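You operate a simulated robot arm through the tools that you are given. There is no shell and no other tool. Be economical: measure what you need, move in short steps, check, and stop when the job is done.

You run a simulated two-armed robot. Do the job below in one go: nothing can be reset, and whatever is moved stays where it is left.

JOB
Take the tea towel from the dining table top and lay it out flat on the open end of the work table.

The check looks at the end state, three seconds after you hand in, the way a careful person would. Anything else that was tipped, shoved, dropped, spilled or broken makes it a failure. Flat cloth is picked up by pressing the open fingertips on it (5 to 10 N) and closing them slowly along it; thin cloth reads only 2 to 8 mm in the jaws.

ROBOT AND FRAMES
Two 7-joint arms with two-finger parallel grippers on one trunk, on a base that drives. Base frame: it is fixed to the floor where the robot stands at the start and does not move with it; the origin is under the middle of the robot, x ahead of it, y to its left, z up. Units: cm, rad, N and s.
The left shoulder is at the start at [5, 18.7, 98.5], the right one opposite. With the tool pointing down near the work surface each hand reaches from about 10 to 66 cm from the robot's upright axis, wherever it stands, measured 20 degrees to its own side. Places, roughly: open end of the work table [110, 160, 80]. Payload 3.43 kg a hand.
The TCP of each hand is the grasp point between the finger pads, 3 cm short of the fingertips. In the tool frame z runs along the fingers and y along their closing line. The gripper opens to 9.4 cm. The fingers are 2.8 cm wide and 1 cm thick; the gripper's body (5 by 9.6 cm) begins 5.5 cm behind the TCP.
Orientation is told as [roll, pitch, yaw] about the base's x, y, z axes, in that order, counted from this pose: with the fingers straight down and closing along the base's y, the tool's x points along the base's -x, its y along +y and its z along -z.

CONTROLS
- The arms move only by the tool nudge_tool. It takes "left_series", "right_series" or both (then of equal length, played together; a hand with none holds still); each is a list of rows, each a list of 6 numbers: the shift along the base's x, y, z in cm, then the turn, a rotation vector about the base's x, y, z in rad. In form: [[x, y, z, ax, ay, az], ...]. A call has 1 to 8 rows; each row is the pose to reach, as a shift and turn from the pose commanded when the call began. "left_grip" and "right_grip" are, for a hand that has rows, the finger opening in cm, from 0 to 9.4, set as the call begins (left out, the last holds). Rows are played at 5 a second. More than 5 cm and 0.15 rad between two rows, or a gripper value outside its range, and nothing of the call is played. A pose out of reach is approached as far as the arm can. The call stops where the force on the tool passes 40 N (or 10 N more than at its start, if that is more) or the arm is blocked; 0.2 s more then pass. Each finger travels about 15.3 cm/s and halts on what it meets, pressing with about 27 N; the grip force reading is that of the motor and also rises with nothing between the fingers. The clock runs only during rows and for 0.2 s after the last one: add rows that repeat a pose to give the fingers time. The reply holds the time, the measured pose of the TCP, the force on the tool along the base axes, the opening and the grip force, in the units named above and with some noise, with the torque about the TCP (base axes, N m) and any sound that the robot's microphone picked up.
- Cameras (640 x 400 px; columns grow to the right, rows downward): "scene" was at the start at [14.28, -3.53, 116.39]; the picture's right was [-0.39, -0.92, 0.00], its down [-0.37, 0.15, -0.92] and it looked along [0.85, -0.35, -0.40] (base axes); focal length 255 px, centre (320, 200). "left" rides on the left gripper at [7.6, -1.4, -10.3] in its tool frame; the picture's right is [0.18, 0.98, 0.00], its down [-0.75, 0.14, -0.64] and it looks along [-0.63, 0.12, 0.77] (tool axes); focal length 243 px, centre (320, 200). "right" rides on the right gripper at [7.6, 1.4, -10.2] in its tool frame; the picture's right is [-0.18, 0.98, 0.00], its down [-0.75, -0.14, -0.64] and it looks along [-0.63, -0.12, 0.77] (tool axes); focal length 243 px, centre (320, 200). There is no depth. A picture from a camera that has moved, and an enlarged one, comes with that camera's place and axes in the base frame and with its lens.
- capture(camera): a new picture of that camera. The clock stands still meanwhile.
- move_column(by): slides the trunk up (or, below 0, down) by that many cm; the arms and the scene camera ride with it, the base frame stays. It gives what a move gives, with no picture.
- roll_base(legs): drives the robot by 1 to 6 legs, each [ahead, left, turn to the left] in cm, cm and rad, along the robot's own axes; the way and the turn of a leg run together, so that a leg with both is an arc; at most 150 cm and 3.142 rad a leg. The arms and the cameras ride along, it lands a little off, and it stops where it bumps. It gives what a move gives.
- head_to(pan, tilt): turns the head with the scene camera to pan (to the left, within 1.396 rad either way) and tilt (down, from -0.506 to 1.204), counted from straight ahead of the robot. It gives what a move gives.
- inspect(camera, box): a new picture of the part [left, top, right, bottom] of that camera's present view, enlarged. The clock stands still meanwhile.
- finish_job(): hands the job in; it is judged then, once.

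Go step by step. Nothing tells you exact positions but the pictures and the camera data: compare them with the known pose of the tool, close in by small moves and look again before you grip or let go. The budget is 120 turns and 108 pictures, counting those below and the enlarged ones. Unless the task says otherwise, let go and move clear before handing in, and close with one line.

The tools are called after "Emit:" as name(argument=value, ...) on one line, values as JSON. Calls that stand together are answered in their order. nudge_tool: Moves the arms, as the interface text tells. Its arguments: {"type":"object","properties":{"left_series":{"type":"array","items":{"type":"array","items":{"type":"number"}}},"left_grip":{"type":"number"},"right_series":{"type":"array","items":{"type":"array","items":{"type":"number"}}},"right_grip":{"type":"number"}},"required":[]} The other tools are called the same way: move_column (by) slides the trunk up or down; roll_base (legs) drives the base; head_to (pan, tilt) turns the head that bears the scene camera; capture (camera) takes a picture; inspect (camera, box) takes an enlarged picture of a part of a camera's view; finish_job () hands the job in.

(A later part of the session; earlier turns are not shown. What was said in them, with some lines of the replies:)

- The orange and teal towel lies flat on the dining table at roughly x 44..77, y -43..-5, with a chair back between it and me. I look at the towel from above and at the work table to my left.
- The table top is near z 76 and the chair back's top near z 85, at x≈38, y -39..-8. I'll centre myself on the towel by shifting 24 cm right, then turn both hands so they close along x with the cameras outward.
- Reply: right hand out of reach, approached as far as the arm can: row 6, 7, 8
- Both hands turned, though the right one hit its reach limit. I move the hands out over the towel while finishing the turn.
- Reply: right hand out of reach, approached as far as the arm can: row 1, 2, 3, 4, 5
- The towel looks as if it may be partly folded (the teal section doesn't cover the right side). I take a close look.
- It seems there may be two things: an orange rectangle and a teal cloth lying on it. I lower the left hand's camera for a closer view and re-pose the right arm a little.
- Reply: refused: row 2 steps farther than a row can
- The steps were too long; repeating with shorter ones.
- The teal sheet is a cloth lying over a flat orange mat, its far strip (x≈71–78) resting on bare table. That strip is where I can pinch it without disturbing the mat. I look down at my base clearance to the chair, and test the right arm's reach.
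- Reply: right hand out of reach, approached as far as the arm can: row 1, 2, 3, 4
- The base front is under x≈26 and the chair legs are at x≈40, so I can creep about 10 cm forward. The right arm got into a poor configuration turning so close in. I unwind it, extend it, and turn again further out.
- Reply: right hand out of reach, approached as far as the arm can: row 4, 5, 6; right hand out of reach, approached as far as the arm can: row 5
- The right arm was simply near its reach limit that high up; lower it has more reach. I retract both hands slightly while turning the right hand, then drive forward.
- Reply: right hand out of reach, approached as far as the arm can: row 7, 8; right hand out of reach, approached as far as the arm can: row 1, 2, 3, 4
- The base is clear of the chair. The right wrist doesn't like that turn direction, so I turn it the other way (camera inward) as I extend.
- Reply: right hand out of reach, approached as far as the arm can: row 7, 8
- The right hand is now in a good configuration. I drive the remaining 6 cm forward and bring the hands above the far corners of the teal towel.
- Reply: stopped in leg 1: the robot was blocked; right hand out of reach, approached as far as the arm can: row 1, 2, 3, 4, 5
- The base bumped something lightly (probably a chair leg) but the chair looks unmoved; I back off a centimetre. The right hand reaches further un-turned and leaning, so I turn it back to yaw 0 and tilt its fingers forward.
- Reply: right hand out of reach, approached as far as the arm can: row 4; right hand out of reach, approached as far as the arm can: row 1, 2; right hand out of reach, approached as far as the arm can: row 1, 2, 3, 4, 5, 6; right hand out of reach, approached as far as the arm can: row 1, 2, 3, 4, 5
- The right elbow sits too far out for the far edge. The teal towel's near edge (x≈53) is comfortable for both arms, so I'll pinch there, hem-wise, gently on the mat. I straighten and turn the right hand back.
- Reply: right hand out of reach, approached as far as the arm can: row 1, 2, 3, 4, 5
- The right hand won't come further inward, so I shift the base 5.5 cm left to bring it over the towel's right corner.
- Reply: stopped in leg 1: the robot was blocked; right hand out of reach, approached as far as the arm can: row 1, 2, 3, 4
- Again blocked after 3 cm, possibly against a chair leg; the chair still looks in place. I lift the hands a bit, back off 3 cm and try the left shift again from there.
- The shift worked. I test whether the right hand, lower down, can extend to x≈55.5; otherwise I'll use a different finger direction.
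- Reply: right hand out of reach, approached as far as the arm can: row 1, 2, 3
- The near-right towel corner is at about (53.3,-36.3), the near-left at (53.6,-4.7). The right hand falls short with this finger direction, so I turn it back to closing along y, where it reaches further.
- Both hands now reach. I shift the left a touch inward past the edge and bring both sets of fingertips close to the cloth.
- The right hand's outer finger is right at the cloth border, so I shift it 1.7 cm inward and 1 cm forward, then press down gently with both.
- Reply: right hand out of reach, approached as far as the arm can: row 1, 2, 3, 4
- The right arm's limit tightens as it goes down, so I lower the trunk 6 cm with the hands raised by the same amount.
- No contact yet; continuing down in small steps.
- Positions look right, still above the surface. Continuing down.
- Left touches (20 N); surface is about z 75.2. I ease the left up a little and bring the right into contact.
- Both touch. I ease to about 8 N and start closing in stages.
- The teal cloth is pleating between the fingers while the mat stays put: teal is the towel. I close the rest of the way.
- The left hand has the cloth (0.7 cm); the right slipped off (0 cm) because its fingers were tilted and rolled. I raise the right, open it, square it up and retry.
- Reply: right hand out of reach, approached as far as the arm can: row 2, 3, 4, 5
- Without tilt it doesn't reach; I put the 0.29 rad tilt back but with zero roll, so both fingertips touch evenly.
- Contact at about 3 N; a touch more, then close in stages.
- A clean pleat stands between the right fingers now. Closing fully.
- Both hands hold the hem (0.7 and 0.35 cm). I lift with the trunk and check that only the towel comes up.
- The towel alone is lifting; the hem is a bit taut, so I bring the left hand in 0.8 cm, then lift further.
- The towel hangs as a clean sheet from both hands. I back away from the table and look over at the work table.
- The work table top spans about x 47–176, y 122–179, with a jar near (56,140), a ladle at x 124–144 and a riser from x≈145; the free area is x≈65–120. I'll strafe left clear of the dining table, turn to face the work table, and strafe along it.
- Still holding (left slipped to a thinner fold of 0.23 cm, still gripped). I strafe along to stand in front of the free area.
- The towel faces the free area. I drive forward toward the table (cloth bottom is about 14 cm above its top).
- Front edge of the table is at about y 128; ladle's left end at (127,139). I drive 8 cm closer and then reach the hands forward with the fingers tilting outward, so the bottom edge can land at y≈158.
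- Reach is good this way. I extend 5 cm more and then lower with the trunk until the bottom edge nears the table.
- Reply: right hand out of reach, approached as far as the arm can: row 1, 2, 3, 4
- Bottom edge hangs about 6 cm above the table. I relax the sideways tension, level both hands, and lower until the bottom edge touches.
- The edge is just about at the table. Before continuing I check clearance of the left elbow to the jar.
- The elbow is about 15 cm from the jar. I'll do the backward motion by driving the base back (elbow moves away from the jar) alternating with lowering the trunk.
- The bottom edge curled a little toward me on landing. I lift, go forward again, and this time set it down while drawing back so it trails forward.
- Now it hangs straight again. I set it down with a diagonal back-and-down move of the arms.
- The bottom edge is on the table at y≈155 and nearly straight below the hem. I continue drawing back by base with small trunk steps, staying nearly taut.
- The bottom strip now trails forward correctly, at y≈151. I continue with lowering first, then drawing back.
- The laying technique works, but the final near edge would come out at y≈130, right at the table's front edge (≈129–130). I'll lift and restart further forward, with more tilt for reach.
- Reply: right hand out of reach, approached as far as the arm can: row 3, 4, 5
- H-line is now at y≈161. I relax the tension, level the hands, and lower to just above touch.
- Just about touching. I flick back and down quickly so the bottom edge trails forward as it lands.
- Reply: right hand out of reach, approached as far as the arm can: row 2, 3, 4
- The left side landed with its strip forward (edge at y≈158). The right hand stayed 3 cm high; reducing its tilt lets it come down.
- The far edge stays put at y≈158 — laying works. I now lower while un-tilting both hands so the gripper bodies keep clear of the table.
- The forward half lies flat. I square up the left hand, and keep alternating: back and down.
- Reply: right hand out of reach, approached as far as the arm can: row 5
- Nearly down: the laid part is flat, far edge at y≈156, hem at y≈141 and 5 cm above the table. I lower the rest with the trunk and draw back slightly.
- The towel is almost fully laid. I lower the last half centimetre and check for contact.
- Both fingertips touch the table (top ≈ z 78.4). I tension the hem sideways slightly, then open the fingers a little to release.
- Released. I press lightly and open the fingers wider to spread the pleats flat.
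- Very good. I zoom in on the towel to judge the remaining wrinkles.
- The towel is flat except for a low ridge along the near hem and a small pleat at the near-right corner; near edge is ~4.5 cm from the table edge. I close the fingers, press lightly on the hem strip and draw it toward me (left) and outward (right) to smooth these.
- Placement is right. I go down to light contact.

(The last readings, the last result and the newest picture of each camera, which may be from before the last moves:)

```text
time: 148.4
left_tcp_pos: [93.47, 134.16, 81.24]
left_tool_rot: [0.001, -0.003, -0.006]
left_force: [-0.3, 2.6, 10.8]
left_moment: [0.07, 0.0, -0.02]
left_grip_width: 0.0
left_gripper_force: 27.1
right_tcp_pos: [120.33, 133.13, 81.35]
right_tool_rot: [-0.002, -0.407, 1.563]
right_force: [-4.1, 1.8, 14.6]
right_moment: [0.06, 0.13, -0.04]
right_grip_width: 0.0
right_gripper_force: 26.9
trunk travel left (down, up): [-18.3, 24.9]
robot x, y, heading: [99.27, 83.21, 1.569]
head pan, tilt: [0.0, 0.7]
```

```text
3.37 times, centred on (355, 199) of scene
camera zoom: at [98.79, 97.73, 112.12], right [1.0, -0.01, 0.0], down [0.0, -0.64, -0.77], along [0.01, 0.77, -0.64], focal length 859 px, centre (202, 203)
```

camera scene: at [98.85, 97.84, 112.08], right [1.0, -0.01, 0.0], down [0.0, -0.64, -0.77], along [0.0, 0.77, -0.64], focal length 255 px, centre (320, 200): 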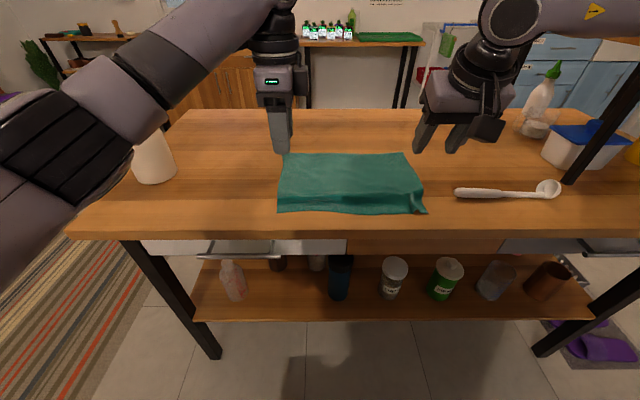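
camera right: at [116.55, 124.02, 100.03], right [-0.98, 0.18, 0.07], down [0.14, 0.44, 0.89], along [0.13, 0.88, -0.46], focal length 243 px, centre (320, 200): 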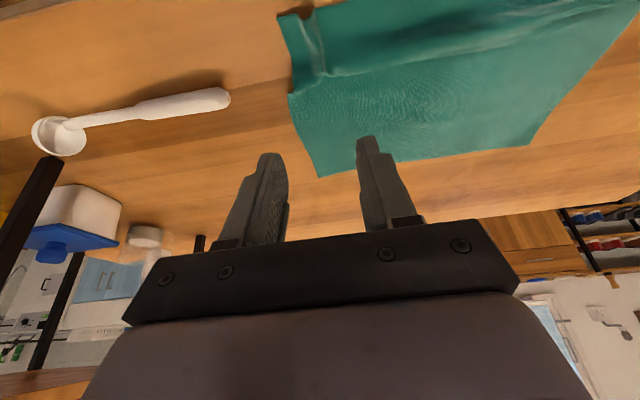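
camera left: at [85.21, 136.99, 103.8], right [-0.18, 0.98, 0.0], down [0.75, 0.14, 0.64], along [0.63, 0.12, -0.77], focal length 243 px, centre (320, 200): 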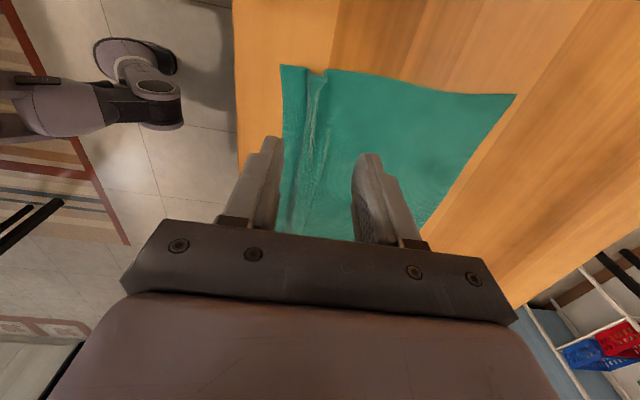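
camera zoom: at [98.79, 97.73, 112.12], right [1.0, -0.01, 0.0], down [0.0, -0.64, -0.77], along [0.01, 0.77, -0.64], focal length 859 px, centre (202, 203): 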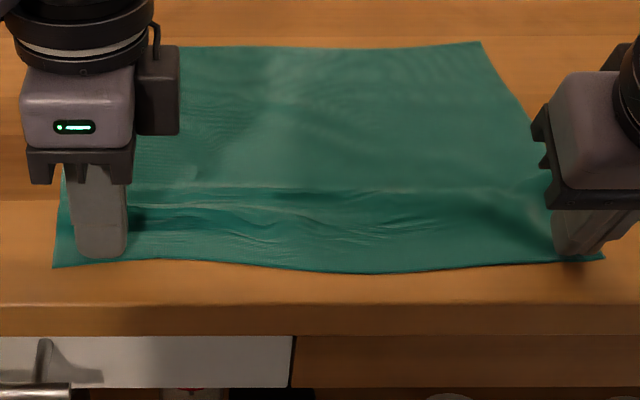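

The ridge and pleat have smoothed out nicely. I lift both hands clear and look.

Emit:
nudge_tool(left_series=[[0, 0, 2, 0, 0, 0], [0, 0, 5, 0, 0, 0], [0, 0, 9, 0, 0, 0], [0, 0, 13, 0, 0, 0]], right_series=[[0, 0, 2, 0, 0, 0], [0, 0, 5, 0, 0, 0], [0, 0, 9, 0, 0, 0], [0, 0, 13, 0, 0, 0]])

Emit:
inspect(camera="scene", box=[260, 140, 450, 258])

```text
time: 149.4
left_tcp_pos: [93.53, 134.26, 93.97]
left_tool_rot: [-0.001, -0.002, -0.004]
left_force: [0.9, -0.2, 0.0]
left_moment: [0.0, -0.02, -0.01]
left_grip_width: 0.0
left_gripper_force: 27.1
right_tcp_pos: [120.23, 133.29, 94.27]
right_tool_rot: [-0.002, -0.401, 1.565]
right_force: [0.4, 0.1, 0.1]
right_moment: [0.0, 0.01, -0.01]
right_grip_width: 0.01
right_gripper_force: 27.0
trunk travel left (down, up): [-18.3, 24.9]
robot x, y, heading: [98.86, 83.46, 1.567]
head pan, tilt: [0.0, 0.7]
```

```text
3.37 times, centred on (355, 199) of scene
camera zoom: at [98.85, 97.84, 112.08], right [1.0, -0.01, 0.0], down [0.0, -0.64, -0.77], along [0.0, 0.77, -0.64], focal length 859 px, centre (202, 203)
```

zoom: 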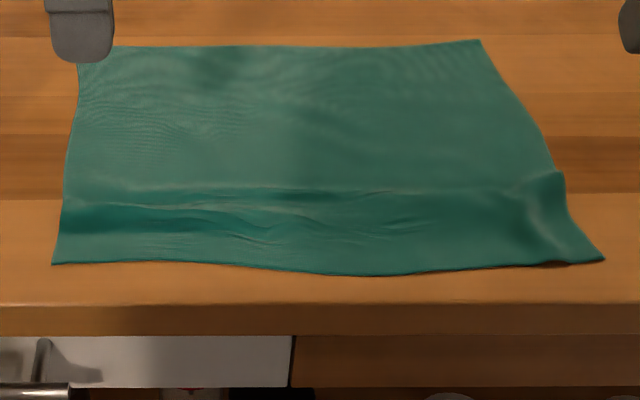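

Nearly flat; one more light pass: right corner outward 1.2 cm, left-middle hem toward me 0.8 cm.

Emit:
nudge_tool(left_series=[[1, 0.4, -4, 0, 0, 0], [2, 0.7, -8, 0, 0, 0], [2, 0.7, -12, 0, 0, 0], [2, 0.7, -12.9, 0, 0, 0], [2, 0.7, -13.05, 0, 0, 0]], right_series=[[0.2, 0, -4, 0, 0, 0], [0.3, 0, -8, 0, 0, 0], [0.3, 0, -12, 0, 0, 0], [0.3, 0, -12.85, 0, 0, 0], [0.3, 0, -12.98, 0, 0, 0]])

Emit:
nudge_tool(left_series=[[0, -0.3, 0, 0, 0, 0], [0, -0.6, 0, 0, 0, 0], [0, -0.8, 0, 0, 0, 0], [0, -0.8, 0, 0, 0, 0]], right_series=[[0.4, 0, 0, 0, 0, 0], [0.8, 0, 0, 0, 0, 0], [1.2, 0, 0, 0, 0, 0], [1.2, 0, 0, 0, 0, 0]])

Emit:
nudge_tool(left_series=[[0, 0, 2, 0, 0, 0], [0, 0, 5, 0, 0, 0], [0, 0, 9, 0, 0, 0], [0, 0, 13, 0, 0, 0]], right_series=[[0, 0, 2, 0, 0, 0], [0, 0, 5, 0, 0, 0], [0, 0, 9, 0, 0, 0], [0, 0, 13, 0, 0, 0]])

Emit:
inspect(camera="scene", box=[260, 140, 450, 258])

```text
time: 150.6
left_tcp_pos: [95.41, 134.98, 81.22]
left_tool_rot: [0.004, -0.001, -0.005]
left_force: [-2.2, 0.7, 10.6]
left_moment: [-0.04, 0.07, 0.02]
left_grip_width: 0.0
left_gripper_force: 27.1
right_tcp_pos: [120.57, 133.34, 81.45]
right_tool_rot: [-0.001, -0.406, 1.563]
right_force: [-0.9, 2.4, 7.0]
right_moment: [0.05, 0.0, 0.02]
right_grip_width: 0.0
right_gripper_force: 27.1
trunk travel left (down, up): [-18.3, 24.9]
robot x, y, heading: [98.91, 83.61, 1.571]
head pan, tilt: [0.0, 0.7]
```

```text
time: 151.6
left_tcp_pos: [95.49, 134.23, 81.17]
left_tool_rot: [0.005, -0.002, -0.005]
left_force: [2.5, 3.5, 14.0]
left_moment: [0.04, -0.01, -0.04]
left_grip_width: 0.02
left_gripper_force: 26.3
right_tcp_pos: [121.73, 133.29, 81.53]
right_tool_rot: [-0.003, -0.407, 1.564]
right_force: [-5.0, 1.1, 13.3]
right_moment: [0.02, 0.2, -0.01]
right_grip_width: 0.0
right_gripper_force: 27.0
trunk travel left (down, up): [-18.3, 24.9]
robot x, y, heading: [98.98, 83.85, 1.569]
head pan, tilt: [0.0, 0.7]
```

```text
time: 152.6
left_tcp_pos: [95.29, 134.21, 94.1]
left_tool_rot: [-0.002, 0.0, -0.003]
left_force: [-0.2, -0.1, 0.0]
left_moment: [-0.01, -0.01, 0.02]
left_grip_width: 0.0
left_gripper_force: 27.1
right_tcp_pos: [121.93, 133.31, 94.37]
right_tool_rot: [-0.002, -0.4, 1.564]
right_force: [-0.2, 0.4, -0.3]
right_moment: [0.02, -0.02, -0.02]
right_grip_width: 0.02
right_gripper_force: 26.6
trunk travel left (down, up): [-18.3, 24.9]
robot x, y, heading: [99.38, 83.42, 1.567]
head pan, tilt: [0.0, 0.7]
```

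```text
3.37 times, centred on (355, 199) of scene
camera zoom: at [98.85, 97.84, 112.07], right [1.0, -0.01, 0.0], down [0.0, -0.64, -0.77], along [0.0, 0.77, -0.64], focal length 859 px, centre (202, 203)
```

zoom: 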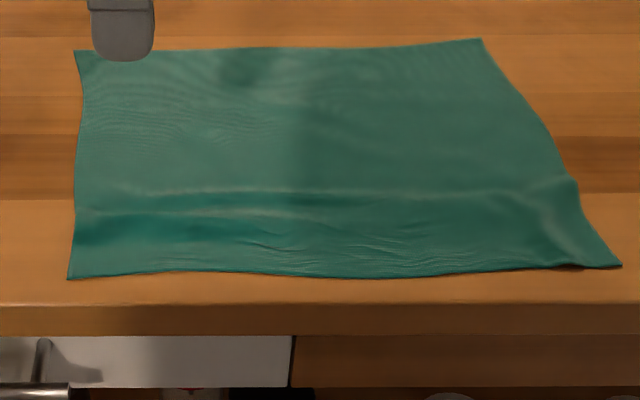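

The towel is flat and fully on the table. I back away and take a final look round.

Emit:
roll_base(legs=[[-20, 0, 0]])

Emit:
capture(camera="scene")

Emit:
head_to(pan=-1.39, tilt=0.5)

Emit:
capture(camera="scene")

```text
time: 154.2
left_tcp_pos: [95.38, 114.48, 94.08]
left_tool_rot: [0.0, -0.001, -0.007]
left_force: [0.1, -0.5, -0.1]
left_moment: [-0.01, 0.03, 0.02]
left_grip_width: 0.0
left_gripper_force: 26.6
right_tcp_pos: [121.95, 113.64, 94.39]
right_tool_rot: [-0.003, -0.401, 1.562]
right_force: [0.3, 1.2, -0.7]
right_moment: [-0.04, -0.02, 0.0]
right_grip_width: 0.0
right_gripper_force: 26.8
trunk travel left (down, up): [-18.3, 24.9]
robot x, y, heading: [98.93, 64.11, 1.564]
head pan, tilt: [0.0, 0.7]
```

```text
8 pictures are left
camera scene: at [98.74, 78.18, 112.09], right [1.0, -0.01, 0.0], down [0.0, -0.64, -0.77], along [0.01, 0.77, -0.64], focal length 255 px, centre (320, 200)
```

scene: 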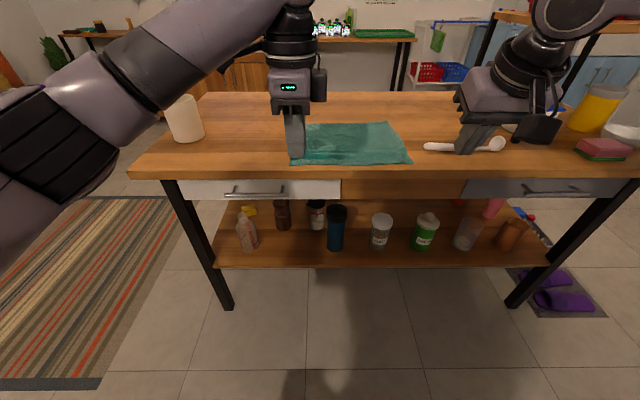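

```text
time: 155.7
left_tcp_pos: [95.29, 114.46, 94.02]
left_tool_rot: [-0.001, 0.0, -0.007]
left_force: [-0.9, 0.6, 0.3]
left_moment: [0.01, -0.01, -0.01]
left_grip_width: 0.04
left_gripper_force: 27.2
right_tcp_pos: [121.92, 113.53, 94.34]
right_tool_rot: [-0.002, -0.401, 1.561]
right_force: [-1.0, 0.3, 0.3]
right_moment: [0.0, 0.02, -0.03]
right_grip_width: 0.0
right_gripper_force: 26.9
trunk travel left (down, up): [-18.3, 24.9]
robot x, y, heading: [98.56, 63.8, 1.564]
head pan, tilt: [-1.389, 0.499]
```

```text
7 pictures are left
camera scene: at [107.63, 71.28, 113.85], right [0.17, -0.98, 0.0], down [-0.47, -0.08, -0.88], along [0.86, 0.15, -0.48], focal length 255 px, centre (320, 200)
```

scene: 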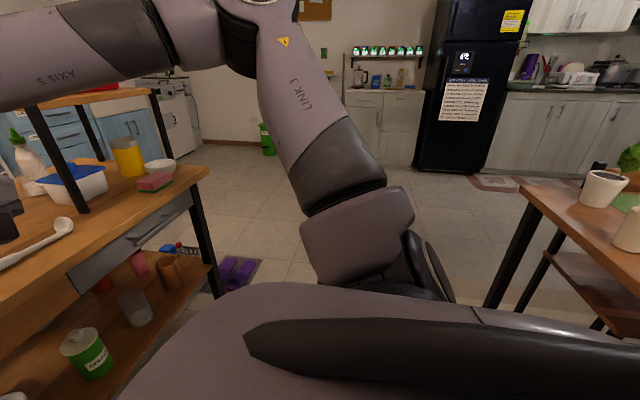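

The towel lies flat on the work table, nothing else there has moved, and both hands are empty and clear. I hand the job in.

Emit:
finish_job()

```text
The job is handed in.
```

The teal tea towel is laid out on the open end of the work table, fully on the top and flat apart from slight wrinkles along the near hem. The orange mat it lay on stayed on the dining table. My base bumped something lightly twice near the chair; in the pictures I took there afterwards, the chair looked unmoved.
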